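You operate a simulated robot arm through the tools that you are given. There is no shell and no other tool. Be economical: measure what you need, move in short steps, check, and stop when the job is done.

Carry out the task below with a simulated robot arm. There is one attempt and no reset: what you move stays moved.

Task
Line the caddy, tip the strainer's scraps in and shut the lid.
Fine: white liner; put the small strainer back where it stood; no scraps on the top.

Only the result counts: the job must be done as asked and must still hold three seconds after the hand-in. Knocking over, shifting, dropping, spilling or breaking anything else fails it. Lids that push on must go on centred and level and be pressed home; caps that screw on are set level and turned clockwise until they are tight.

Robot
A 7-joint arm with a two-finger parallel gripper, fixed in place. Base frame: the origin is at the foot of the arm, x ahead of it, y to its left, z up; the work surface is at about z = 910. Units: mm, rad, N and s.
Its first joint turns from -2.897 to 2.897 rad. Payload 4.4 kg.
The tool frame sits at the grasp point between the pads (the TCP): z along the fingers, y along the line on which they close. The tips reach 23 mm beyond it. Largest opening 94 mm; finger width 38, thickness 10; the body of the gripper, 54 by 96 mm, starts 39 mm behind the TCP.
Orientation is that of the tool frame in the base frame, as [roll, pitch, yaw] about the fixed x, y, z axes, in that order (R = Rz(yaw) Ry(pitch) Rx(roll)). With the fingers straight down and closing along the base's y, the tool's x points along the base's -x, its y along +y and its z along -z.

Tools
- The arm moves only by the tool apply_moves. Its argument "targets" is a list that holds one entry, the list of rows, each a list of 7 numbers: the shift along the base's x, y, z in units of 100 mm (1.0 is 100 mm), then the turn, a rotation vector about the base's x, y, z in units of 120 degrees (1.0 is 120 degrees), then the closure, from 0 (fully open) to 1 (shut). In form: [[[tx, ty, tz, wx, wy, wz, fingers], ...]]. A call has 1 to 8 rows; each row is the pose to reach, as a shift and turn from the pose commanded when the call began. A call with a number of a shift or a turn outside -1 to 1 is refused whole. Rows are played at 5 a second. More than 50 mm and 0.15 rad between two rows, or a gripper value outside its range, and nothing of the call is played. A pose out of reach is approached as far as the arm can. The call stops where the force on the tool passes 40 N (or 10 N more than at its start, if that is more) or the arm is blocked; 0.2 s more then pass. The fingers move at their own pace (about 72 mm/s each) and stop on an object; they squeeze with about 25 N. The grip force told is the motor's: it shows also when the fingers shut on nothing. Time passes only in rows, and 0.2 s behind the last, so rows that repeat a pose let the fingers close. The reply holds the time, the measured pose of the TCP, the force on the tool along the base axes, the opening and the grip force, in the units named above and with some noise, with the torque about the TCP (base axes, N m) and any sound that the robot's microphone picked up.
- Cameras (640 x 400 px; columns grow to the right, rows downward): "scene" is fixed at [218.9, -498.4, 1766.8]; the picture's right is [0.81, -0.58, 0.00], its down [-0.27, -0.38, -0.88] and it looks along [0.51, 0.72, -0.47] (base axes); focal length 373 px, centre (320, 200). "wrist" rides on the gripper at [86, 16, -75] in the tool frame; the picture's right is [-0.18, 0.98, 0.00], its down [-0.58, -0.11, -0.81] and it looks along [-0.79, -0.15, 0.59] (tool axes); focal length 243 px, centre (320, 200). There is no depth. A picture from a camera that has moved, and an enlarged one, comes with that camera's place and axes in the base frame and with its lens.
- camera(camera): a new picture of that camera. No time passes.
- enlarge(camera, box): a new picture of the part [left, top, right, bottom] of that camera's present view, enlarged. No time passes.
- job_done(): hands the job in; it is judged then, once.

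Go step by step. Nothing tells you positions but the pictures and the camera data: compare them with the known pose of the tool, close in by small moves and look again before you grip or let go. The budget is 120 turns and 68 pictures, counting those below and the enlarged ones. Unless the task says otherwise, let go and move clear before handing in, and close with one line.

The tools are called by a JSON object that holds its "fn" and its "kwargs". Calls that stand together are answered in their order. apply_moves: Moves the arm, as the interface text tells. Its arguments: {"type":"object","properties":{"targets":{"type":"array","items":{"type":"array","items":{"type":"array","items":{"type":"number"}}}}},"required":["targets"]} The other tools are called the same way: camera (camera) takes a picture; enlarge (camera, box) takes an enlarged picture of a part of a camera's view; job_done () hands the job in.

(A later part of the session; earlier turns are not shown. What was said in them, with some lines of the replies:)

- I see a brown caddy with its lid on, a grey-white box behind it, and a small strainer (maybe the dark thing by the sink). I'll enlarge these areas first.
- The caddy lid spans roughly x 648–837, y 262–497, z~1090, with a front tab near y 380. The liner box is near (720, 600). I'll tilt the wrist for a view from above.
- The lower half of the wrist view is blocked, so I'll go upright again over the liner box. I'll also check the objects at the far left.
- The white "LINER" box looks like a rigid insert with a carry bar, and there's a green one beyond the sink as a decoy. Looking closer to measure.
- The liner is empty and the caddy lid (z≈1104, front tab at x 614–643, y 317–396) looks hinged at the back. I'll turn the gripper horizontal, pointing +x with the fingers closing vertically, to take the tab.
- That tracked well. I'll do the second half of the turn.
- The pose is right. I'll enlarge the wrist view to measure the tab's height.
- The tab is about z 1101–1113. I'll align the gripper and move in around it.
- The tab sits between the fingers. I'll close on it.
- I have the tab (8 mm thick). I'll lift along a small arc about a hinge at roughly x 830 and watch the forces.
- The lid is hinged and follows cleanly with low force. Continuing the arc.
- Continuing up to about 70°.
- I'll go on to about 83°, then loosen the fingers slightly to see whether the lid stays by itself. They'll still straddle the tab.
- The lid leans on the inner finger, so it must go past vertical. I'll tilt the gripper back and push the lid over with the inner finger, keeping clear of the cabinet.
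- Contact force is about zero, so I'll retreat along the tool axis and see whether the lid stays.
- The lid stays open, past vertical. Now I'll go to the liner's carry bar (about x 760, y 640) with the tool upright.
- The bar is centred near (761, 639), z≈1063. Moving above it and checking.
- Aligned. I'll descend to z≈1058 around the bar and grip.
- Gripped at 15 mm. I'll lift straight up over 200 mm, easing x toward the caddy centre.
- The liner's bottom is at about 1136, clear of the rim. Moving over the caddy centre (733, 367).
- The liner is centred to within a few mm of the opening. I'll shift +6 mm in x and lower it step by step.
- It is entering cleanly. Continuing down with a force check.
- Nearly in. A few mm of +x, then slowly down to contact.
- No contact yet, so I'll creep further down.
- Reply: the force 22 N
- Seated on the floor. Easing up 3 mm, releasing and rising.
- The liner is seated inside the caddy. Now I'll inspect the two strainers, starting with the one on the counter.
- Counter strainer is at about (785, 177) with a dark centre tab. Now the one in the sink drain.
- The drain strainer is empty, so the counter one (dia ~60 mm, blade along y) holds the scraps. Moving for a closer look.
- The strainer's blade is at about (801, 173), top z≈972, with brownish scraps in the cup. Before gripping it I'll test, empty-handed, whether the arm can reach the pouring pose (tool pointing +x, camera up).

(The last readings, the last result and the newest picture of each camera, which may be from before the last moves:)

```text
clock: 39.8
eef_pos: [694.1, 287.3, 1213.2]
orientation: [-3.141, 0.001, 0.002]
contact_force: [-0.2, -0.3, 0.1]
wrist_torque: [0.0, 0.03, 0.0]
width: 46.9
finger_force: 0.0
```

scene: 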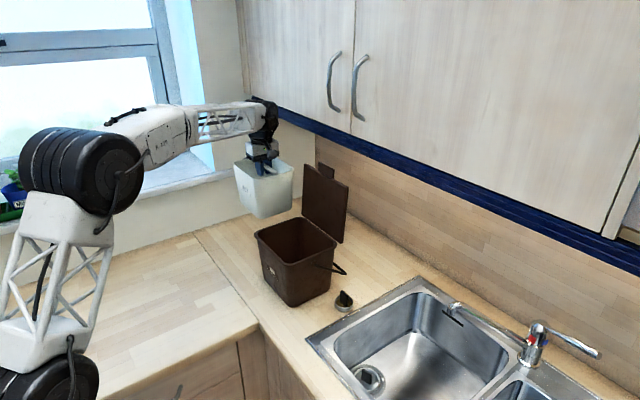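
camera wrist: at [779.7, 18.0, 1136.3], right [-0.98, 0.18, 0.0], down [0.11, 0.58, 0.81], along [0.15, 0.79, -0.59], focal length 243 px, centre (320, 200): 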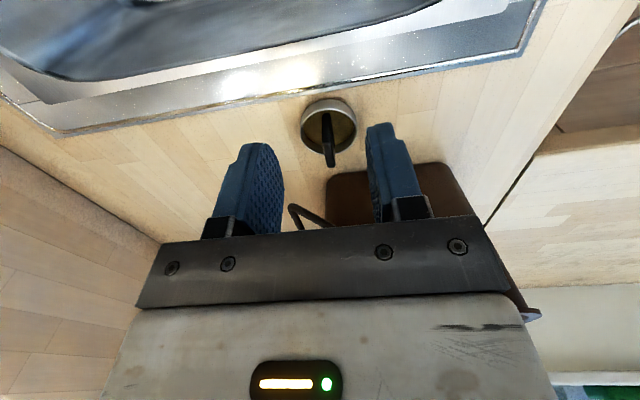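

Yaw is fine. Now testing the tilt.

{"fn": "apply_moves", "kwargs": {"targets": [[[0, 0.2, 0.1, 0, -0.0715, 0, 0.5], [0, 0.4, 0.1, 0, -0.143, 0, 0.5], [0, 0.6, 0.1, 0, -0.2145, 0, 0.5], [0, 0.77, 0.1, 0, -0.286, 0, 0.5], [0, 0.77, 0.1, 0, -0.3575, 0, 0.5], [0, 0.77, 0.1, 0, -0.429, 0, 0.5], [0, 0.77, 0.1, 0, -0.5, 0, 0.5], [0, 0.77, 0.1, 0, -0.572, 0, 0.5]]]}}

{"fn": "apply_moves", "kwargs": {"targets": [[[0, 0, 0, 0, -0.0715, 0, 0.5], [0, 0, 0, 0, -0.143, 0, 0.5], [0, 0, 0, 0, -0.2145, 0, 0.5], [0, 0, 0, 0, -0.286, 0, 0.5], [0, 0, 0, 0, -0.3575, 0, 0.5], [0, 0, 0, 0, -0.429, 0, 0.5]]]}}

{"fn": "camera", "kwargs": {"camera": "scene"}}

```text
clock: 41.6
eef_pos: [693.7, 360.2, 1222.3]
orientation: [-3.137, -1.199, -0.003]
contact_force: [-0.1, -0.3, 0.6]
wrist_torque: [-0.04, -0.02, -0.01]
width: 47.1
finger_force: 0.0
```

```text
clock: 43.0
eef_pos: [695.6, 361.8, 1223.2]
orientation: [-0.001, -1.042, -3.138]
contact_force: [0.2, 0.6, -0.6]
wrist_torque: [0.02, 0.02, -0.01]
width: 46.7
finger_force: 0.0
```

```text
28 pictures are left
```

scene: 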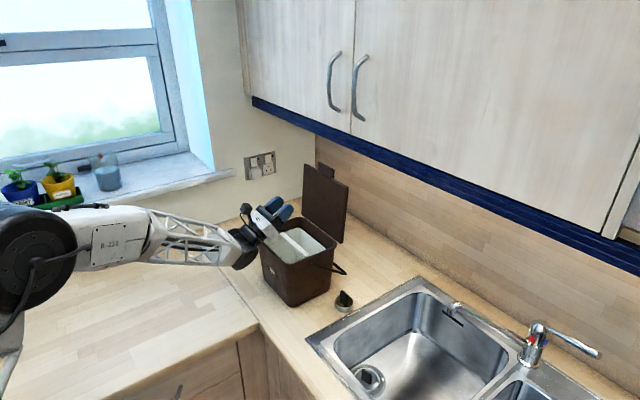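

The 120° tilt is reachable. I'll unwind and return to fetch the strainer.

{"fn": "apply_moves", "kwargs": {"targets": [[[0, 0, 0, 0, 0.0715, 0, 0.5], [0, 0, 0, 0, 0.143, 0, 0.5], [0, 0, 0, 0, 0.2145, 0, 0.5], [0, 0, 0, 0, 0.286, 0, 0.5], [0, 0, 0, 0, 0.3575, 0, 0.5], [0, 0, 0, 0, 0.429, 0, 0.5], [0, 0, 0, 0, 0.5, 0, 0.5]]]}}

{"fn": "apply_moves", "kwargs": {"targets": [[[0, -0.1, 0, 0, 0.0715, 0, 0.5], [0, -0.2, 0, 0, 0.143, 0, 0.5], [0, -0.35, 0, 0, 0.2145, 0, 0.5], [0, -0.5, 0, 0, 0.286, 0, 0.5], [0, -0.65, 0, 0, 0.3575, 0, 0.5], [0, -0.8, 0, 0, 0.429, 0, 0.5], [0, -1.0, 0, 0, 0.501, 0, 0.5]]]}}

{"fn": "apply_moves", "kwargs": {"targets": [[[0.1, -0.15, 0, 0, 0, -0.07, 0.5], [0.2, -0.3, 0, 0, 0, -0.14, 0.5], [0.35, -0.45, 0, 0, 0, -0.21, 0.5], [0.5, -0.6, 0, 0, 0, -0.28, 0.5], [0.65, -0.75, 0, 0, 0, -0.35, 0.5], [0.8, -0.85, -0.2, 0, 0, -0.42, 0.5], [0.95, -0.88, -0.4, 0, 0, -0.49, 0.5], [1.0, -0.88, -0.6, 0, 0, -0.56, 0.5]]]}}

```text
clock: 44.6
eef_pos: [696.3, 361.9, 1223.8]
orientation: [-3.138, -1.049, 0.001]
contact_force: [0.3, 0.1, 0.4]
wrist_torque: [0.01, 0.0, 0.01]
width: 47.1
finger_force: 0.0
```

```text
clock: 46.2
eef_pos: [694.3, 264.1, 1225.6]
orientation: [3.141, 0.002, 0.0]
contact_force: [0.1, -0.2, 0.9]
wrist_torque: [0.03, -0.02, -0.01]
width: 46.8
finger_force: 0.2
```

```text
clock: 48.0
eef_pos: [793.3, 171.5, 1161.0]
orientation: [-3.141, 0.0, -1.177]
contact_force: [0.2, -0.1, 0.3]
wrist_torque: [0.02, 0.01, -0.03]
width: 46.9
finger_force: 0.1
```

Finish the yaw and come down above the strainer.

{"fn": "apply_moves", "kwargs": {"targets": [[[0.05, 0.01, -0.3, 0, 0, -0.063, 0.5], [0.08, 0.02, -0.6, 0, 0, -0.126, 0.5], [0.08, 0.02, -0.9, 0, 0, -0.188, 0.5], [0.08, 0.02, -1.0, 0, 0, -0.188, 0.5]]]}}

{"fn": "enlarge", "kwargs": {"camera": "scene", "box": [300, 250, 390, 330]}}

{"fn": "enlarge", "kwargs": {"camera": "wrist", "box": [200, 60, 440, 240]}}

```text
clock: 49.0
eef_pos: [803.3, 176.0, 1064.2]
orientation: [-3.138, 0.001, -1.569]
contact_force: [-0.1, 0.1, 0.2]
wrist_torque: [0.02, -0.01, -0.03]
width: 47.1
finger_force: 0.1
```

```text
5.00 times, centred on (345, 290) of scene
camera zoom: at [218.9, -498.4, 1766.8], right [0.81, -0.58, 0.0], down [-0.27, -0.38, -0.88], along [0.51, 0.72, -0.47], focal length 1863 px, centre (195, -250)
```

zoom: 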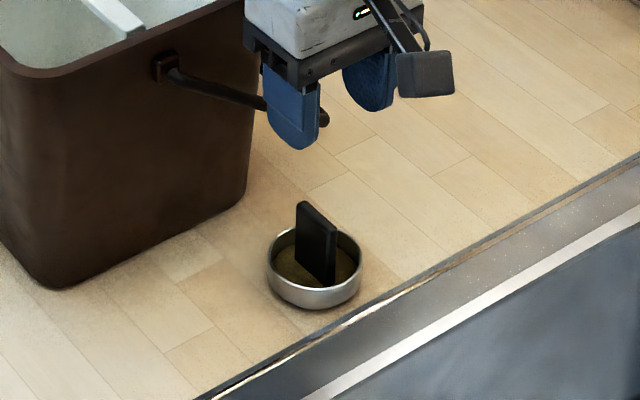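

```text
2.22 times, centred on (320, 150) of wrist
camera zoom: at [789.1, 88.9, 1138.4], right [-0.98, 0.18, 0.0], down [0.11, 0.58, 0.81], along [0.15, 0.79, -0.59], focal length 539 px, centre (320, 311)
```

zoom: 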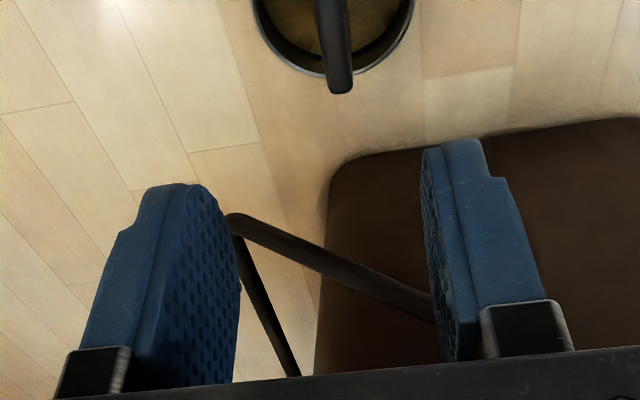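

Cross-checking both cameras puts the strainer centre near (800, 184), blade top ~960. I'll descend partway and check again.

{"fn": "apply_moves", "kwargs": {"targets": [[[-0.02, 0.08, -0.3, 0, 0, 0, 0.5], [-0.02, 0.08, -0.6, 0, 0, 0, 0.5], [-0.02, 0.08, -0.75, 0, 0, 0, 0.5]]]}}

{"fn": "enlarge", "kwargs": {"camera": "scene", "box": [310, 260, 380, 320]}}

```text
clock: 49.8
eef_pos: [801.3, 183.9, 989.4]
orientation: [-3.139, -0.001, -1.567]
contact_force: [0.6, -0.1, 0.7]
wrist_torque: [0.01, 0.03, 0.0]
width: 46.9
finger_force: 0.0
```

```text
6.67 times, centred on (345, 290) of scene
camera zoom: at [218.9, -498.4, 1766.8], right [0.81, -0.58, 0.0], down [-0.27, -0.38, -0.88], along [0.51, 0.72, -0.47], focal length 2484 px, centre (153, -400)
```

zoom: 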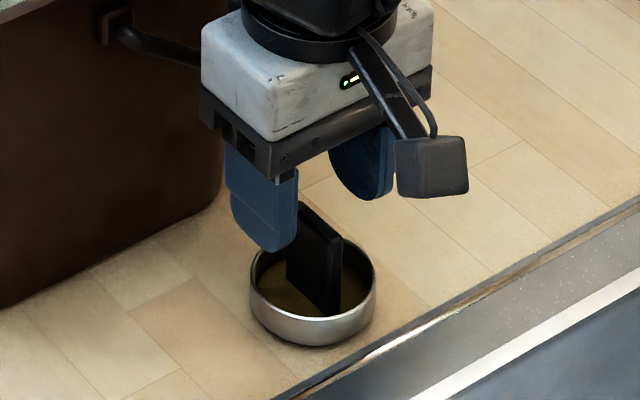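

The fingers straddle the blade. I'll lower to about z 955 with a tiny correction and close.

{"fn": "apply_moves", "kwargs": {"targets": [[[0.02, 0.03, -0.17, 0, 0, 0, 0.5], [0.02, 0.03, -0.27, 0, 0, 0, 0.5], [0.02, 0.03, -0.34, 0, 0, 0, 0.5], [0.02, 0.03, -0.34, 0, 0, 0, 0.5]]]}}

{"fn": "enlarge", "kwargs": {"camera": "scene", "box": [310, 260, 380, 320]}}

{"fn": "enlarge", "kwargs": {"camera": "wrist", "box": [200, 60, 440, 240]}}

```text
clock: 50.8
eef_pos: [803.6, 185.7, 954.7]
orientation: [-3.141, -0.002, -1.568]
contact_force: [-0.4, 0.7, 13.4]
wrist_torque: [-0.03, 0.37, -0.01]
width: 47.8
finger_force: 1.5
```

```text
6.67 times, centred on (345, 290) of scene
camera zoom: at [218.9, -498.4, 1766.8], right [0.81, -0.58, 0.0], down [-0.27, -0.38, -0.88], along [0.51, 0.72, -0.47], focal length 2484 px, centre (153, -400)
```

zoom: 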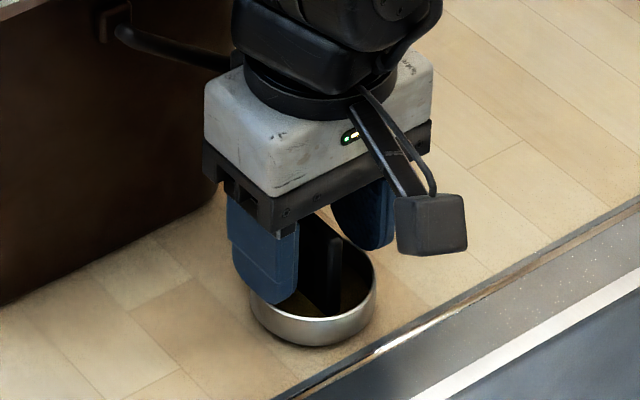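

```text
2.22 times, centred on (320, 150) of wrist
camera zoom: at [789.7, 99.0, 1029.8], right [-0.98, 0.18, 0.0], down [0.11, 0.58, 0.81], along [0.15, 0.79, -0.59], focal length 539 px, centre (320, 311)
```

zoom: 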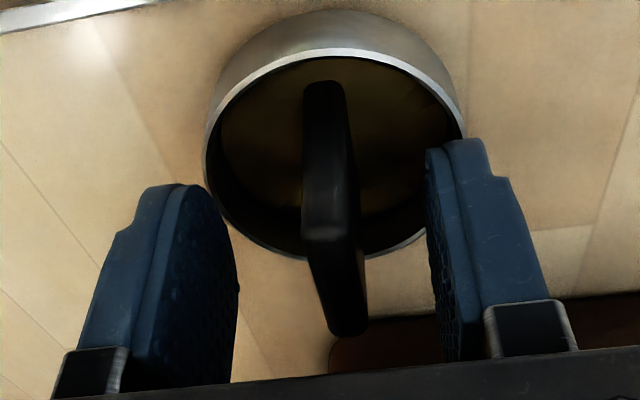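

The −x finger touches the cup rim (so the rim is at ~932), which confirms the first estimate: centre (800.5, 174). I'll raise, shift −y 12 and close higher on the blade.

{"fn": "apply_moves", "kwargs": {"targets": [[[0, 0, 0.08, 0, 0, 0, 0.5], [-0.02, -0.06, 0.08, 0, 0, 0, 0.6], [-0.02, -0.12, 0.08, 0, 0, 0, 0.6], [-0.02, -0.12, 0.08, 0, 0, 0, 0.6]]]}}

{"fn": "enlarge", "kwargs": {"camera": "wrist", "box": [200, 60, 440, 240]}}

```text
clock: 51.8
eef_pos: [801.4, 173.8, 962.9]
orientation: [-3.14, -0.001, -1.568]
contact_force: [0.7, 0.1, -0.1]
wrist_torque: [-0.02, 0.0, 0.02]
width: 37.8
finger_force: 0.0
```

```text
2.22 times, centred on (320, 150) of wrist
camera zoom: at [786.6, 87.3, 1038.3], right [-0.98, 0.18, 0.0], down [0.11, 0.58, 0.81], along [0.15, 0.79, -0.59], focal length 539 px, centre (320, 311)
```

zoom: 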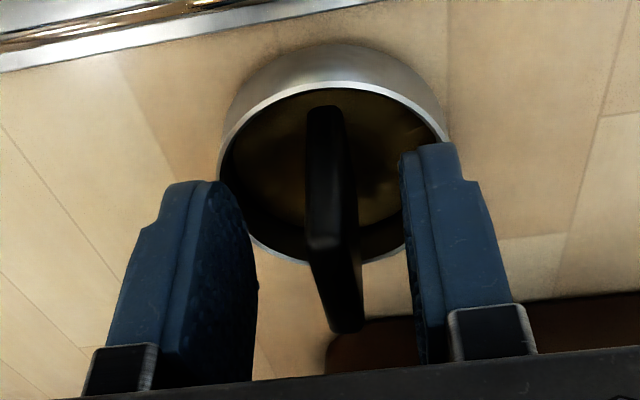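

Well centred. Closing.

{"fn": "apply_moves", "kwargs": {"targets": [[[0, 0, 0, 0, 0, 0, 0.8], [0, 0, 0, 0, 0, 0, 1], [0, 0, 0, 0, 0, 0, 1], [0, 0, 0, 0, 0, 0, 1]]]}}

{"fn": "apply_moves", "kwargs": {"targets": [[[0, 0, 0.1, 0, 0, 0, 1], [0, 0, 0.3, 0, 0, 0, 1], [0, 0, 0.6, 0, 0, 0, 1], [0, 0, 1.0, 0, 0, 0, 1]]]}}

{"fn": "enlarge", "kwargs": {"camera": "wrist", "box": [200, 60, 440, 240]}}

```text
clock: 52.8
eef_pos: [801.8, 175.1, 962.7]
orientation: [3.141, -0.001, -1.567]
contact_force: [0.3, 0.2, 0.3]
wrist_torque: [0.0, 0.02, -0.02]
width: 7.9
finger_force: 25.0
```

```text
clock: 53.8
eef_pos: [801.5, 175.0, 1059.9]
orientation: [3.141, -0.001, -1.567]
contact_force: [-0.1, 0.7, -0.8]
wrist_torque: [-0.03, -0.01, 0.01]
width: 8.3
finger_force: 24.7
```

```text
2.22 times, centred on (320, 150) of wrist
camera zoom: at [787.6, 88.3, 1135.9], right [-0.98, 0.18, 0.0], down [0.11, 0.58, 0.81], along [0.14, 0.79, -0.59], focal length 539 px, centre (320, 311)
```

zoom: 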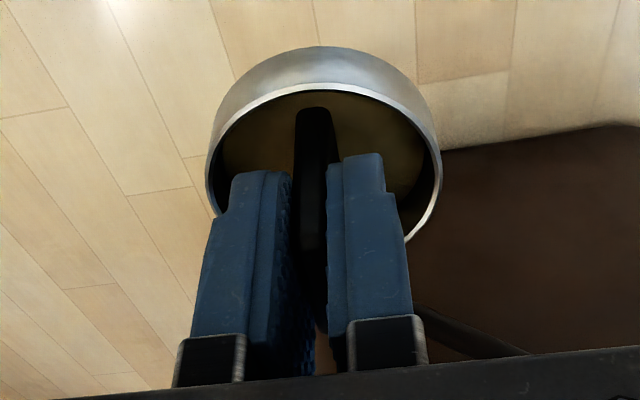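

Lifted with the scraps still in. I'll rise above the caddy level, yaw +90° slowly and go over the front half of the liner.

{"fn": "apply_moves", "kwargs": {"targets": [[[-0.1, 0, 0.35, 0, 0, 0, 1], [-0.2, 0, 0.7, 0, 0, 0, 1], [-0.4, 0, 1.0, 0, 0, 0, 1]]]}}

{"fn": "apply_moves", "kwargs": {"targets": [[[-0.05, 0, 0.2, 0, 0, 0.0625, 1], [-0.15, 0.1, 0.4, 0, 0, 0.125, 1], [-0.27, 0.25, 0.6, 0, 0, 0.1875, 1], [-0.4, 0.4, 0.8, 0, 0, 0.25, 1], [-0.5, 0.55, 0.8, 0, 0, 0.3125, 1], [-0.6, 0.7, 0.8, 0, 0, 0.375, 1], [-0.75, 0.85, 0.8, 0, 0, 0.4375, 1], [-0.88, 1.0, 0.8, 0, 0, 0.5, 1]]]}}

{"fn": "apply_moves", "kwargs": {"targets": [[[0, 0.25, 0, 0, 0, 0.0625, 1], [0, 0.5, 0, 0, 0, 0.125, 1], [0, 0.75, 0, 0, 0, 0.1875, 1], [0, 0.9, 0, 0, 0, 0.2495, 1]]]}}

{"fn": "enlarge", "kwargs": {"camera": "scene", "box": [220, 150, 380, 310]}}

```text
clock: 54.6
eef_pos: [759.1, 175.6, 1162.0]
orientation: [3.141, 0.0, -1.567]
contact_force: [0.2, 0.3, -0.1]
wrist_torque: [0.0, 0.01, -0.04]
width: 8.2
finger_force: 25.5
```

```text
clock: 56.4
eef_pos: [674.4, 274.7, 1244.5]
orientation: [3.141, -0.001, -0.519]
contact_force: [0.4, -0.5, 0.1]
wrist_torque: [-0.01, -0.04, 0.01]
width: 8.0
finger_force: 24.8
```

```text
clock: 57.4
eef_pos: [674.8, 361.7, 1241.6]
orientation: [-3.141, -0.001, 0.004]
contact_force: [0.5, -0.1, -0.4]
wrist_torque: [-0.01, -0.02, 0.01]
width: 8.2
finger_force: 25.2
```

```text
2.50 times, centred on (300, 230) of scene
camera zoom: at [218.9, -498.4, 1766.8], right [0.81, -0.58, 0.0], down [-0.27, -0.38, -0.88], along [0.51, 0.72, -0.47], focal length 932 px, centre (370, 125)
```

zoom: 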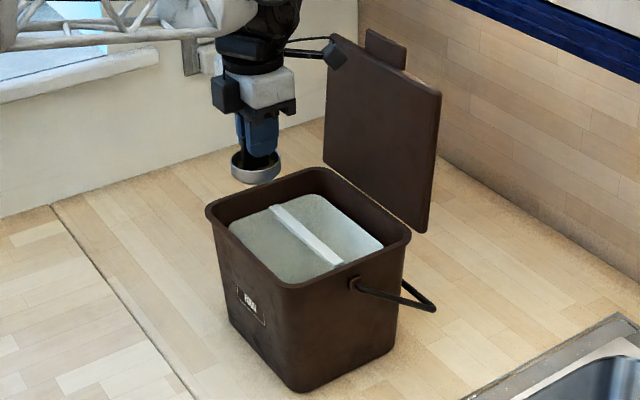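

Held upright over the caddy. Now the first part of the tilt, keeping the low lip over the liner's front half (x≈708), clear of the bar.

{"fn": "apply_moves", "kwargs": {"targets": [[[0.1, 0.02, -0.2, 0, -0.0715, 0, 1], [0.2, 0.03, -0.4, 0, -0.143, 0, 1], [0.3, 0.03, -0.6, 0, -0.2145, 0, 1], [0.35, 0.03, -0.75, 0, -0.286, 0, 1], [0.35, 0.03, -0.9, 0, -0.3575, 0, 1], [0.3, 0.03, -0.92, 0, -0.429, 0, 1], [0.25, 0.03, -0.92, 0, -0.5, 0, 1], [0.2, 0.03, -0.92, 0, -0.5715, 0, 1]]]}}

{"fn": "apply_moves", "kwargs": {"targets": [[[-0.05, 0, 0, 0, -0.0715, 0, 1], [-0.1, 0, 0, 0, -0.143, 0, 1], [-0.15, 0, 0.05, 0, -0.2145, 0, 1], [-0.19, 0, 0.1, 0, -0.286, 0, 1], [-0.22, 0, 0.15, 0, -0.3575, 0, 1], [-0.24, 0, 0.18, 0, -0.4285, 0, 1], [-0.24, 0, 0.18, 0, -0.4285, 0, 1], [-0.24, 0, 0.18, 0, -0.4285, 0, 1]]]}}

{"fn": "enlarge", "kwargs": {"camera": "scene", "box": [220, 150, 380, 310]}}

{"fn": "camera", "kwargs": {"camera": "wrist"}}

```text
clock: 59.2
eef_pos: [694.2, 365.3, 1151.8]
orientation: [3.137, -1.199, 0.004]
contact_force: [0.0, -0.8, -0.4]
wrist_torque: [-0.02, 0.04, 0.03]
width: 8.1
finger_force: 24.7
```

```text
clock: 61.0
eef_pos: [669.9, 368.5, 1168.0]
orientation: [0.006, -1.047, 3.137]
contact_force: [0.7, 0.1, -1.1]
wrist_torque: [-0.02, 0.01, -0.04]
width: 7.9
finger_force: 24.7
```

```text
2.50 times, centred on (300, 230) of scene
camera zoom: at [218.9, -498.4, 1766.8], right [0.81, -0.58, 0.0], down [-0.27, -0.38, -0.88], along [0.51, 0.72, -0.47], focal length 932 px, centre (370, 125)
```

zoom: 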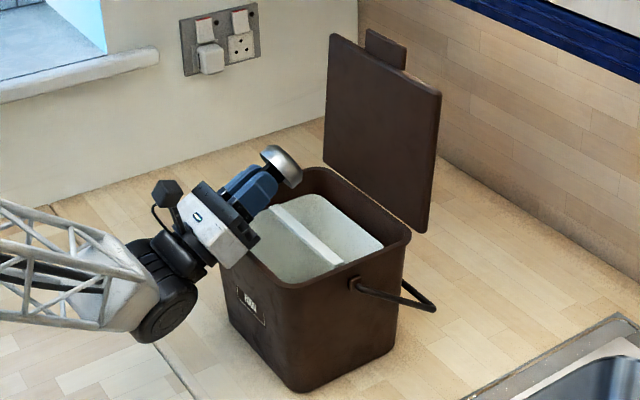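

```text
18 pictures are left
camera wrist: at [563.1, 351.5, 1206.6], right [0.09, -0.98, -0.16], down [-0.41, 0.11, -0.91], along [0.91, 0.15, -0.39], focal length 243 px, centre (320, 200)
```

wrist: 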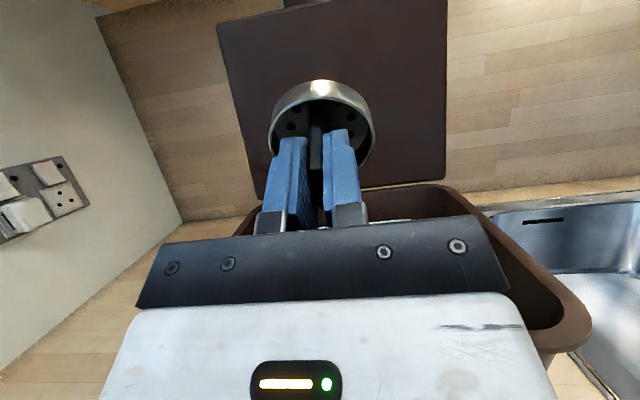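

The strainer's holes now show in the cup floor, so it looks empty. One close-up to be sure.

{"fn": "enlarge", "kwargs": {"camera": "wrist", "box": [250, 70, 400, 230]}}

```text
2.50 times, centred on (325, 150) of wrist
camera zoom: at [563.1, 351.5, 1206.6], right [0.09, -0.98, -0.16], down [-0.41, 0.11, -0.91], along [0.91, 0.15, -0.39], focal length 606 px, centre (308, 325)
```

zoom: 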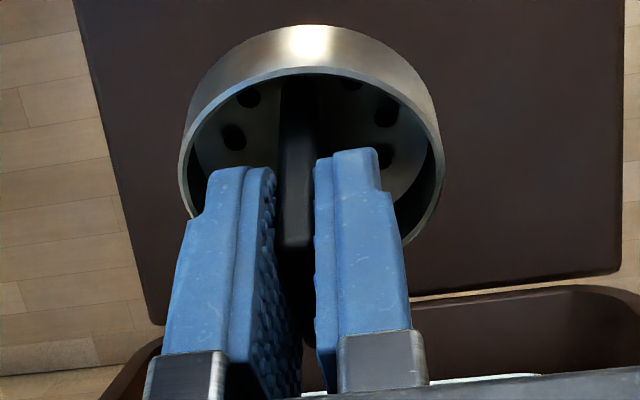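

Empty. Unwinding the tilt with some height.

{"fn": "apply_moves", "kwargs": {"targets": [[[0.02, 0, 0.1, 0, 0.0715, 0, 1], [0.05, 0, 0.2, 0, 0.143, 0, 1], [0.1, 0, 0.3, 0, 0.2145, 0, 1], [0.14, 0, 0.4, 0, 0.286, 0, 1], [0.19, 0, 0.5, 0, 0.3575, 0, 1], [0.24, 0, 0.6, 0, 0.429, 0, 1], [0.24, 0, 0.7, 0, 0.5, 0, 1]]]}}

{"fn": "apply_moves", "kwargs": {"targets": [[[0, 0, 0, 0, 0.0715, 0, 1], [0, 0, 0, 0, 0.143, 0, 1], [0, 0, 0, 0, 0.2145, 0, 1], [0, -0.1, 0, 0, 0.286, 0, 1], [0, -0.25, 0, 0, 0.3575, 0, 1], [0, -0.4, 0, 0, 0.429, 0, 1], [0, -0.6, 0, 0, 0.5, 0, 1]]]}}

{"fn": "apply_moves", "kwargs": {"targets": [[[0.1, -0.15, 0, 0, 0, -0.0625, 1], [0.25, -0.3, 0, 0, 0, -0.125, 1], [0.4, -0.5, 0, 0, 0, -0.1875, 1], [0.55, -0.7, 0, 0, 0, -0.25, 1], [0.7, -0.85, 0, 0, 0, -0.3125, 1], [0.85, -1.0, 0, 0, 0, -0.375, 1], [0.95, -1.0, 0, 0, 0, -0.4375, 1], [1.0, -1.0, 0, 0, 0, -0.5, 1]]]}}

```text
clock: 62.6
eef_pos: [691.6, 367.8, 1237.7]
orientation: [3.137, -1.044, 0.006]
contact_force: [-0.1, 0.3, 0.1]
wrist_torque: [0.0, -0.03, -0.04]
width: 8.0
finger_force: 25.2
```

```text
clock: 64.2
eef_pos: [693.2, 309.0, 1241.0]
orientation: [3.141, 0.001, 0.003]
contact_force: [0.0, -0.8, -0.8]
wrist_torque: [-0.01, 0.0, -0.01]
width: 7.9
finger_force: 24.6
```

```text
clock: 66.0
eef_pos: [793.8, 207.2, 1239.4]
orientation: [-3.14, 0.0, -1.045]
contact_force: [-0.4, 0.1, 0.6]
wrist_torque: [0.01, -0.04, -0.02]
width: 8.0
finger_force: 25.1
```

Back over the strainer's spot: (802, 175), yaw −1.567.

{"fn": "apply_moves", "kwargs": {"targets": [[[0.03, -0.1, 0, 0, 0, -0.0625, 1], [0.06, -0.2, -0.2, 0, 0, -0.125, 1], [0.08, -0.32, -0.5, 0, 0, -0.1875, 1], [0.08, -0.32, -0.8, 0, 0, -0.2493, 1], [0.08, -0.32, -1.0, 0, 0, -0.2493, 1]]]}}

{"fn": "apply_moves", "kwargs": {"targets": [[[0, 0, -0.4, 0, 0, 0, 1], [0, 0, -0.7, 0, 0, 0, 1], [0, 0, -1.0, 0, 0, 0, 1], [0, 0, -1.0, 0, 0, 0, 1]]]}}

```text
clock: 67.2
eef_pos: [801.3, 175.4, 1139.9]
orientation: [-3.139, 0.0, -1.57]
contact_force: [0.6, -0.6, 0.1]
wrist_torque: [0.0, -0.01, -0.01]
width: 8.2
finger_force: 24.0
```

```text
clock: 68.2
eef_pos: [800.5, 175.5, 1039.8]
orientation: [-3.141, 0.001, -1.567]
contact_force: [0.2, 0.5, -0.4]
wrist_torque: [-0.03, -0.01, 0.0]
width: 8.0
finger_force: 24.8
```

{"fn": "apply_moves", "kwargs": {"targets": [[[0, 0, -0.3, 0, 0, 0, 1], [0, 0, -0.5, 0, 0, 0, 1], [0, 0, -0.65, 0, 0, 0, 1], [0, 0, -0.72, 0, 0, 0, 1]]]}}

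{"fn": "apply_moves", "kwargs": {"targets": [[[0, 0, -0.02, 0, 0, 0, 1], [0, 0, -0.04, 0, 0, 0, 1], [0, 0, -0.055, 0, 0, 0, 1], [0, 0, -0.055, 0, 0, 0, 1]]]}}

```text
clock: 69.2
eef_pos: [800.9, 176.2, 967.2]
orientation: [-3.141, -0.001, -1.566]
contact_force: [-0.1, 0.5, -0.5]
wrist_torque: [0.02, -0.01, 0.0]
width: 8.1
finger_force: 24.9
```

```text
clock: 70.2
eef_pos: [801.9, 177.8, 960.4]
orientation: [-3.139, 0.0, -1.567]
contact_force: [0.4, 1.4, 18.9]
wrist_torque: [0.12, 0.02, -0.02]
width: 8.2
finger_force: 25.5
```

Down on the counter at its original spot. Easing off, opening and rising straight up.

{"fn": "apply_moves", "kwargs": {"targets": [[[0, -0.01, 0.015, 0, 0, 0, 1], [0, -0.01, 0.015, 0, 0, 0, 0.85], [0, -0.01, 0.015, 0, 0, 0, 0.6], [0, -0.01, 0.015, 0, 0, 0, 0.6], [0, -0.01, 0.2, 0, 0, 0, 0.6], [0, -0.01, 0.5, 0, 0, 0, 0.6], [0, -0.01, 0.95, 0, 0, 0, 0.6]]]}}

{"fn": "enlarge", "kwargs": {"camera": "scene", "box": [220, 180, 380, 320]}}

```text
clock: 71.8
eef_pos: [799.4, 174.9, 1055.7]
orientation: [3.139, 0.001, -1.568]
contact_force: [0.2, 0.4, -0.6]
wrist_torque: [0.02, 0.01, 0.02]
width: 37.6
finger_force: 0.0
```

```text
2.86 times, centred on (300, 250) of scene
camera zoom: at [218.9, -498.4, 1766.8], right [0.81, -0.58, 0.0], down [-0.27, -0.38, -0.88], along [0.51, 0.72, -0.47], focal length 1065 px, centre (377, 57)
```

zoom: 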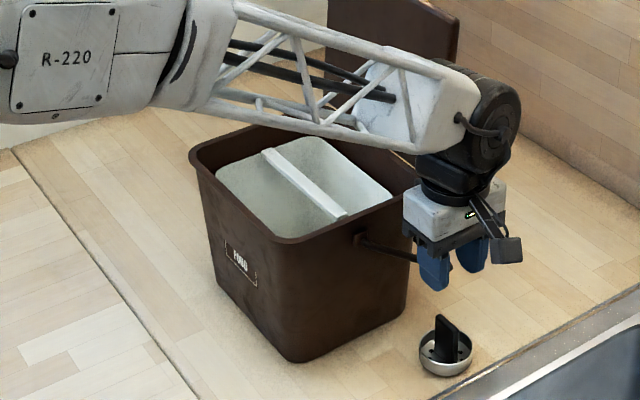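

The strainer is back exactly where it was. I'll now pass over the caddy to check the scraps lie in the liner, then close the lid.

{"fn": "apply_moves", "kwargs": {"targets": [[[-0.1, -0.05, 0.35, 0, 0, 0, 0.6], [-0.25, -0.05, 0.7, 0, 0, 0, 0.6], [-0.45, 0, 1.0, 0, 0, 0, 0.36]]]}}

{"fn": "apply_moves", "kwargs": {"targets": [[[-0.15, 0.3, 0.4, 0, 0, 0, 0.36], [-0.3, 0.6, 0.8, 0, 0, 0, 0.36], [-0.45, 0.9, 1.0, 0, 0, 0, 0.36]]]}}

{"fn": "enlarge", "kwargs": {"camera": "wrist", "box": [170, 0, 430, 200]}}

```text
clock: 72.6
eef_pos: [756.4, 177.3, 1155.5]
orientation: [-3.141, 0.001, -1.568]
contact_force: [0.3, -1.1, -0.4]
wrist_torque: [0.03, -0.01, -0.01]
width: 60.2
finger_force: 0.1
```

```text
refused: row 1 steps farther than a row can; nothing moved
```

```text
2.00 times, centred on (300, 100) of wrist
camera zoom: at [742.7, 89.4, 1231.1], right [-0.98, 0.18, 0.0], down [0.11, 0.58, 0.81], along [0.14, 0.79, -0.59], focal length 485 px, centre (360, 400)
```

zoom: 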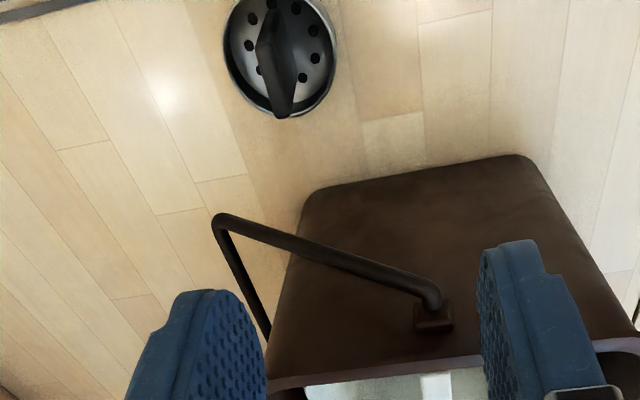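

The strainer is empty and upright. Shorter steps now.

{"fn": "apply_moves", "kwargs": {"targets": [[[-0.1, 0.25, 0.25, 0, 0, 0, 0.36], [-0.2, 0.5, 0.5, 0, 0, 0, 0.36], [-0.3, 0.75, 0.75, 0, 0, 0, 0.36], [-0.4, 1.0, 1.0, 0, 0, 0, 0.36]]]}}

{"fn": "enlarge", "kwargs": {"camera": "wrist", "box": [170, 0, 430, 200]}}

```text
clock: 73.6
eef_pos: [717.8, 275.3, 1258.1]
orientation: [3.141, 0.002, -1.568]
contact_force: [-0.4, -0.1, -0.1]
wrist_torque: [0.0, -0.01, 0.02]
width: 60.2
finger_force: 0.0
```

```text
2.00 times, centred on (300, 100) of wrist
camera zoom: at [702.9, 187.7, 1332.9], right [-0.98, 0.18, 0.0], down [0.11, 0.58, 0.81], along [0.15, 0.79, -0.59], focal length 485 px, centre (360, 400)
```

zoom: 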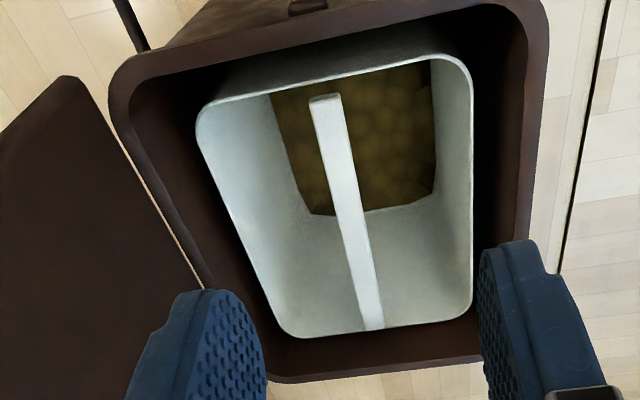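

The scraps are on the liner floor and the bar is clean. Now up to the lid tab with the tilted tool.

{"fn": "apply_moves", "kwargs": {"targets": [[[0, 0.17, 0.25, 0, -0.065, 0, 0.36], [0, 0.34, 0.5, 0, -0.13, 0, 0.36], [0, 0.5, 0.7, 0, -0.195, 0, 0.36], [0, 0.66, 0.9, 0, -0.26, 0, 0.36], [0, 0.82, 1.0, 0, -0.3244, 0, 0.36]]]}}

{"fn": "apply_moves", "kwargs": {"targets": [[[0.3, 0, 0.1, 0, 0, 0, 0.36], [0.6, 0, 0.13, 0, 0, 0, 0.36], [0.86, 0, 0.13, 0, 0, 0, 0.36]]]}}

{"fn": "enlarge", "kwargs": {"camera": "scene", "box": [250, 110, 370, 210]}}

```text
clock: 74.8
eef_pos: [715.1, 356.1, 1355.2]
orientation: [-2.459, -0.002, -1.566]
contact_force: [0.3, -0.2, 0.9]
wrist_torque: [-0.01, -0.02, -0.01]
width: 60.4
finger_force: 0.1
```

```text
clock: 75.6
eef_pos: [801.3, 356.5, 1369.8]
orientation: [-2.462, -0.001, -1.567]
contact_force: [-0.2, -0.7, -0.2]
wrist_torque: [0.0, 0.03, 0.03]
width: 59.9
finger_force: 0.0
```

```text
4.00 times, centred on (310, 160) of scene
camera zoom: at [218.9, -498.4, 1766.8], right [0.81, -0.58, 0.0], down [-0.27, -0.38, -0.88], along [0.51, 0.72, -0.47], focal length 1490 px, centre (360, 360)
```

zoom: 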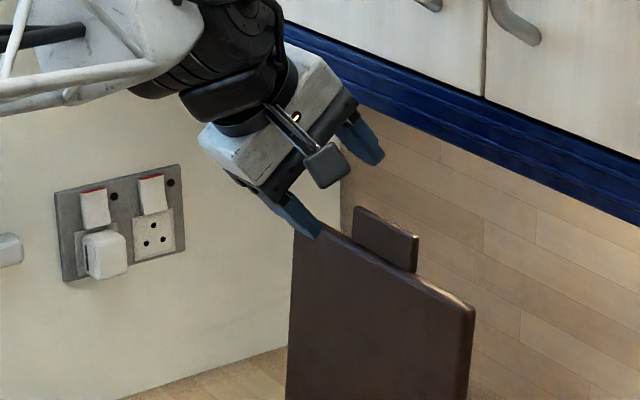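

The lid rests ~6° past vertical with the tab top near (857, 1320). I'll slip the fingers over the tab with the outer one behind it.

{"fn": "apply_moves", "kwargs": {"targets": [[[0.2, 0, -0.1, 0, 0.043, 0, 0.36], [0.35, 0, -0.25, 0, 0.086, 0, 0.36], [0.48, 0, -0.45, 0, 0.086, 0, 0.36], [0.57, 0, -0.62, 0, 0.086, 0, 0.36]]]}}

{"fn": "enlarge", "kwargs": {"camera": "scene", "box": [250, 110, 370, 210]}}

```text
clock: 76.2
eef_pos: [830.0, 357.1, 1353.1]
orientation: [-2.61, -0.001, -1.569]
contact_force: [-50.5, -10.4, -4.6]
wrist_torque: [0.69, -2.83, -1.58]
width: 60.3
finger_force: 0.1
stopped in row 2: the force on the tool passed its limit at 104 N (the readings are from after the stop); the commanded pose is now the measured one
```

```text
4.00 times, centred on (310, 160) of scene
camera zoom: at [218.9, -498.4, 1766.8], right [0.81, -0.58, 0.0], down [-0.27, -0.38, -0.88], along [0.51, 0.72, -0.47], focal length 1490 px, centre (360, 360)
```

zoom: 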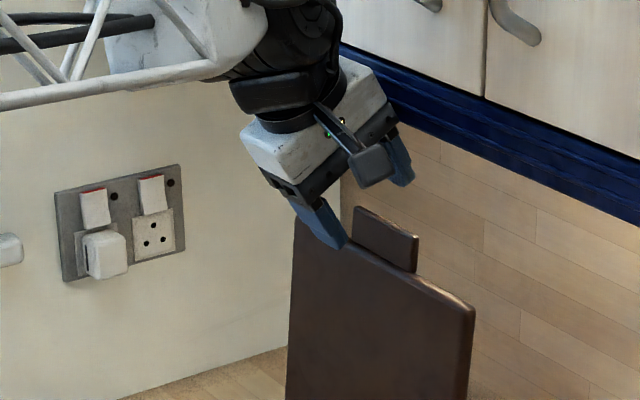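

The gripper body bumped the cabinet edge, so I'll back off. I'll re-approach with the steeper tilt along the line that was free before.

{"fn": "apply_moves", "kwargs": {"targets": [[[-0.1, 0, 0, 0, 0, 0, 0.36], [-0.25, 0, 0, 0, -0.035, 0, 0.4], [-0.29, 0, 0.17, 0, -0.072, 0, 0.47]]]}}

{"fn": "camera", "kwargs": {"camera": "scene"}}

```text
clock: 77.0
eef_pos: [804.1, 356.1, 1369.1]
orientation: [-2.46, -0.004, -1.568]
contact_force: [0.6, 0.1, -0.2]
wrist_torque: [-0.01, -0.01, 0.03]
width: 49.7
finger_force: 0.0
```

```text
11 pictures are left
```

scene: 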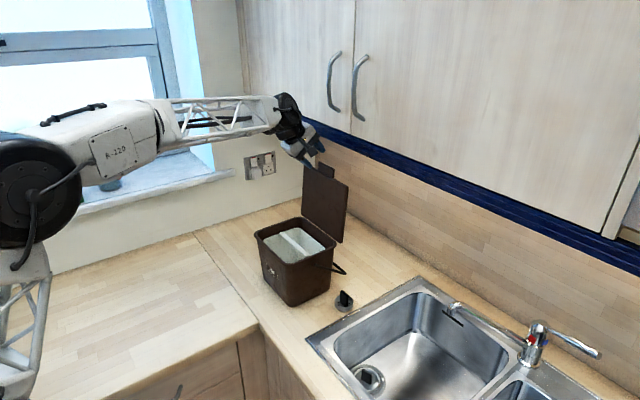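

Nothing else was disturbed. Going along the safe line now, in small rows.

{"fn": "apply_moves", "kwargs": {"targets": [[[0.12, 0, -0.16, 0, 0, 0, 0.47], [0.24, 0, -0.31, 0, 0, 0, 0.47], [0.36, 0, -0.47, 0, 0, 0, 0.47], [0.46, 0, -0.62, 0, 0, 0, 0.47]]]}}

{"fn": "enlarge", "kwargs": {"camera": "scene", "box": [250, 110, 370, 210]}}

```text
clock: 78.0
eef_pos: [849.3, 354.0, 1308.5]
orientation: [-2.461, -0.002, -1.569]
contact_force: [-0.3, -0.5, 0.7]
wrist_torque: [0.02, 0.0, 0.01]
width: 49.7
finger_force: 0.1
```

```text
4.00 times, centred on (310, 160) of scene
camera zoom: at [218.9, -498.4, 1766.8], right [0.81, -0.58, 0.0], down [-0.27, -0.38, -0.88], along [0.51, 0.72, -0.47], focal length 1490 px, centre (360, 360)
```

zoom: 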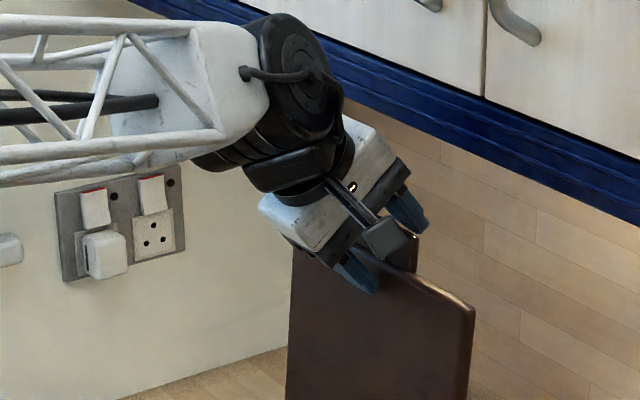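

The fingers straddle the tab. I'll pull the lid forward past vertical, straightening the tool as before.

{"fn": "apply_moves", "kwargs": {"targets": [[[-0.12, 0.02, 0, 0, 0.067, 0, 0.47], [-0.22, 0.02, 0.02, 0, 0.134, 0, 0.5], [-0.32, 0.02, 0.04, 0, 0.2, 0, 0.6], [-0.4, 0.02, 0.05, 0, 0.267, 0, 0.7], [-0.5, 0.02, 0.03, 0, 0.24, 0, 0.7], [-0.5, 0.02, 0.03, 0, 0.24, 0, 0.7]]]}}

{"fn": "enlarge", "kwargs": {"camera": "scene", "box": [250, 110, 370, 210]}}

```text
clock: 79.4
eef_pos: [798.0, 359.1, 1310.5]
orientation: [-2.964, 0.001, -1.57]
contact_force: [-0.5, 0.7, -0.3]
wrist_torque: [0.02, -0.01, 0.02]
width: 28.3
finger_force: 0.1
```

```text
4.00 times, centred on (310, 160) of scene
camera zoom: at [218.9, -498.4, 1766.8], right [0.81, -0.58, 0.0], down [-0.27, -0.38, -0.88], along [0.51, 0.72, -0.47], focal length 1490 px, centre (360, 360)
```

zoom: 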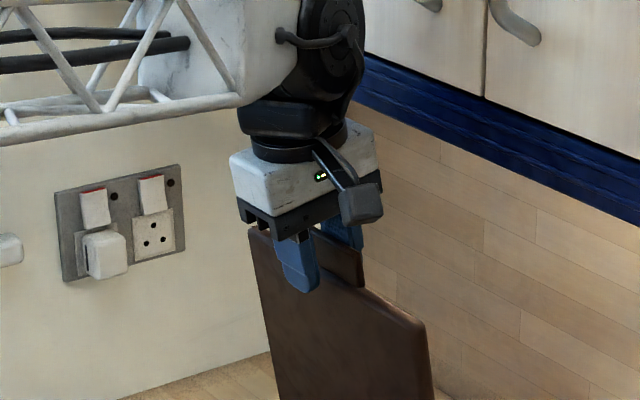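

The lid leans on the inner finger. I'll grip the tab and start the arc back down.

{"fn": "apply_moves", "kwargs": {"targets": [[[0, 0, 0, 0, 0, 0, 0.85], [0, 0, 0, 0, 0, 0, 1], [0, 0, 0, 0, 0, 0, 1], [0, 0, 0, 0, 0, 0, 1]]]}}

{"fn": "apply_moves", "kwargs": {"targets": [[[-0.262, 0, -0.055, 0, -0.0592, 0, 1], [-0.526, 0, -0.148, 0, -0.1213, 0, 1], [-0.777, 0, -0.275, 0, -0.1834, 0, 1], [-0.975, 0, -0.407, 0, -0.2359, 0, 1]]]}}

```text
clock: 80.4
eef_pos: [799.1, 359.8, 1309.9]
orientation: [-2.964, 0.001, -1.568]
contact_force: [-0.3, 0.4, 0.7]
wrist_torque: [0.12, -0.01, 0.02]
width: 13.7
finger_force: 25.1
```

```text
clock: 81.4
eef_pos: [702.3, 360.1, 1269.5]
orientation: [-2.468, -0.001, -1.568]
contact_force: [0.4, -0.9, 1.0]
wrist_torque: [-0.12, 0.41, -0.01]
width: 13.8
finger_force: 24.7
```

Low forces, so I'll continue the arc down.

{"fn": "apply_moves", "kwargs": {"targets": [[[-0.213, 0, -0.182, 0, -0.0621, 0, 1], [-0.401, 0, -0.391, 0, -0.1242, 0, 1], [-0.56, 0, -0.622, 0, -0.1862, 0, 1], [-0.688, 0, -0.872, 0, -0.2483, 0, 1], [-0.735, 0, -0.992, 0, -0.277, 0, 1]]]}}

{"fn": "enlarge", "kwargs": {"camera": "scene", "box": [220, 160, 380, 300]}}

```text
clock: 82.6
eef_pos: [629.2, 359.3, 1168.6]
orientation: [-1.888, 0.001, -1.569]
contact_force: [1.3, -3.0, 0.1]
wrist_torque: [-0.06, 0.1, -0.22]
width: 14.0
finger_force: 24.9
```

```text
2.86 times, centred on (300, 230) of scene
camera zoom: at [218.9, -498.4, 1766.8], right [0.81, -0.58, 0.0], down [-0.27, -0.38, -0.88], along [0.51, 0.72, -0.47], focal length 1065 px, centre (377, 114)
```

zoom: 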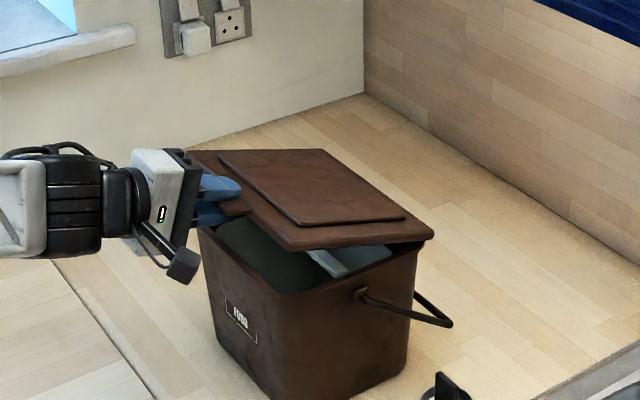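

Almost closed. Bringing it down to shut.

{"fn": "apply_moves", "kwargs": {"targets": [[[-0.074, 0, -0.249, 0, -0.0573, 0, 1], [-0.112, 0, -0.462, 0, -0.105, 0, 1], [-0.126, 0, -0.612, 0, -0.1385, 0, 1], [-0.129, 0, -0.677, 0, -0.1528, 0, 1]]]}}

{"fn": "enlarge", "kwargs": {"camera": "scene", "box": [220, 160, 380, 300]}}

```text
clock: 83.6
eef_pos: [617.4, 359.1, 1103.0]
orientation: [-1.568, -0.002, -1.571]
contact_force: [-3.6, -4.5, 3.6]
wrist_torque: [0.23, 0.24, -0.11]
width: 13.7
finger_force: 24.9
```

```text
2.86 times, centred on (300, 230) of scene
camera zoom: at [218.9, -498.4, 1766.8], right [0.81, -0.58, 0.0], down [-0.27, -0.38, -0.88], along [0.51, 0.72, -0.47], focal length 1065 px, centre (377, 114)
```

zoom: 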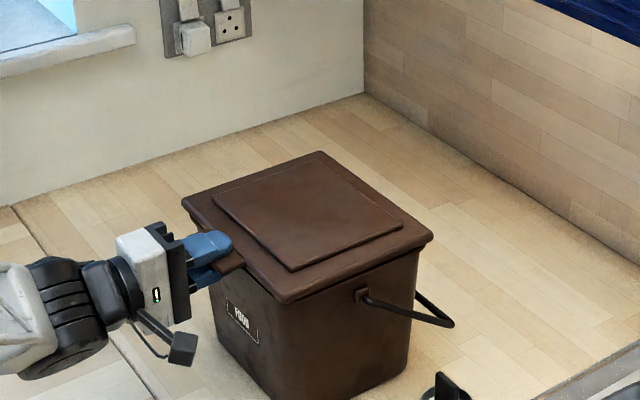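

It looks shut. I'll open, withdraw and check from the side.

{"fn": "apply_moves", "kwargs": {"targets": [[[0, 0, 0, 0, 0, 0, 0.6], [0, 0, 0, 0, 0, 0, 0.3], [0, 0, 0, 0, 0, 0, 0.3], [-0.2, 0, 0, 0, 0, 0, 0.3], [-0.5, 0, 0, 0, 0, 0, 0.3], [-0.8, 0, 0, 0, 0, 0, 0.3]]]}}

{"fn": "enlarge", "kwargs": {"camera": "wrist", "box": [280, 0, 480, 150]}}

```text
clock: 85.0
eef_pos: [537.2, 358.9, 1102.1]
orientation: [-1.569, -0.003, -1.571]
contact_force: [-0.3, -0.7, 1.0]
wrist_torque: [0.0, 0.03, -0.03]
width: 65.9
finger_force: 0.1
```

```text
2.67 times, centred on (380, 75) of wrist
camera zoom: at [463.2, 272.1, 1087.2], right [0.0, 0.18, -0.98], down [-0.81, 0.58, 0.11], along [0.59, 0.79, 0.15], focal length 647 px, centre (160, 533)
```

zoom: 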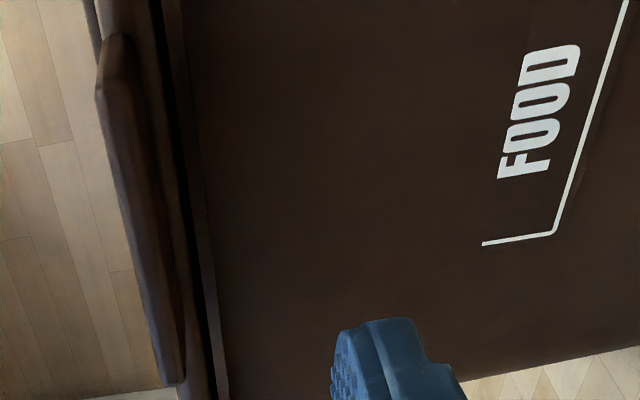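

There's just the same thin seam as at the start. I'll press gently on the lid's front edge with closed fingers to be sure it's home.

{"fn": "apply_moves", "kwargs": {"targets": [[[0, 0, 0.3, 0, 0, 0, 0.7], [0, 0, 0.6, 0, 0, 0, 1], [0.3, 0, 0.6, 0, 0, 0, 1], [0.6, 0, 0.6, 0, 0, 0, 1], [0.95, 0, 0.6, 0, 0, 0, 1], [0.95, 0, 0.45, 0, 0, 0, 1], [0.95, 0, 0.37, 0, 0, 0, 1]]]}}

{"fn": "apply_moves", "kwargs": {"targets": [[[0, 0, -0.03, 0, 0, 0, 1], [0, 0, -0.06, 0, 0, 0, 1], [0, 0, -0.09, 0, 0, 0, 1], [0, 0, -0.12, 0, 0, 0, 1], [0, 0, -0.15, 0, 0, 0, 1]]]}}

```text
clock: 86.6
eef_pos: [631.2, 360.5, 1140.0]
orientation: [-1.569, -0.003, -1.571]
contact_force: [0.4, -0.7, -0.7]
wrist_torque: [0.01, -0.01, -0.02]
width: 0.0
finger_force: 24.5
```

```text
clock: 87.8
eef_pos: [629.6, 358.5, 1125.0]
orientation: [-1.57, -0.002, -1.571]
contact_force: [-1.1, -1.2, 0.3]
wrist_torque: [-0.01, -0.01, -0.01]
width: 0.2
finger_force: 25.1
```

{"fn": "apply_moves", "kwargs": {"targets": [[[0, 0, -0.02, 0, 0, 0, 1], [0, 0, -0.04, 0, 0, 0, 1], [0, 0, -0.06, 0, 0, 0, 1], [0, 0, -0.08, 0, 0, 0, 1]]]}}

```text
clock: 88.8
eef_pos: [629.9, 359.3, 1122.7]
orientation: [-1.563, 0.002, -1.57]
contact_force: [-1.0, -1.2, 14.0]
wrist_torque: [-0.06, 0.22, 0.01]
width: 0.0
finger_force: 25.2
stopped in row 4: the force on the tool passed its limit at 43 N (the readings are from after the stop); the commanded pose is now the measured one
```

The lid is firm at its original height (top ~1112), so it's fully shut. Backing clear and checking everything.

{"fn": "apply_moves", "kwargs": {"targets": [[[0, 0, 0.15, 0, 0, 0, 1], [0, 0, 0.4, 0, 0, 0, 1], [-0.4, 0, 0.6, 0, 0, 0, 1], [-0.8, 0, 0.8, 0, 0, 0, 1], [-1.0, 0, 1.0, 0, 0, 0, 1]]]}}

{"fn": "camera", "kwargs": {"camera": "scene"}}

{"fn": "enlarge", "kwargs": {"camera": "scene", "box": [220, 180, 380, 320]}}

```text
clock: 90.0
eef_pos: [531.8, 360.1, 1221.9]
orientation: [-1.565, -0.002, -1.571]
contact_force: [0.5, -0.4, -0.6]
wrist_torque: [0.02, -0.02, -0.03]
width: 0.0
finger_force: 25.3
```

```text
5 pictures are left
```

scene: 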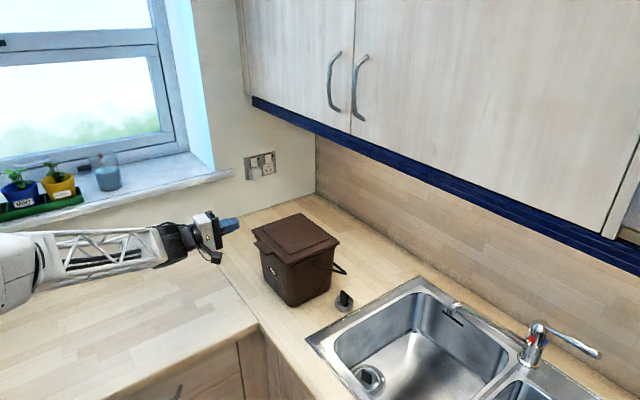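

```text
2.86 times, centred on (300, 250) of scene
camera zoom: at [218.9, -498.4, 1766.8], right [0.81, -0.58, 0.0], down [-0.27, -0.38, -0.88], along [0.51, 0.72, -0.47], focal length 1065 px, centre (377, 57)
```

zoom: 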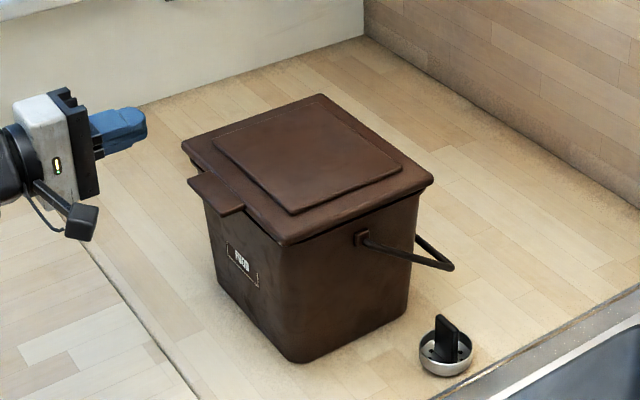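

The lid is level and shut with a clean top, the strainer is empty and back in place, and nothing else has moved. Handing in.

{"fn": "job_done", "kwargs": {}}

```text
The job is handed in.
```

The white liner is in the caddy, the scraps are inside it, the lid is shut and clean on top, and the small strainer is back in its place; the gripper bumped the cabinet edge once with no visible effect, and the caddy sits a few millimetres off where it started.
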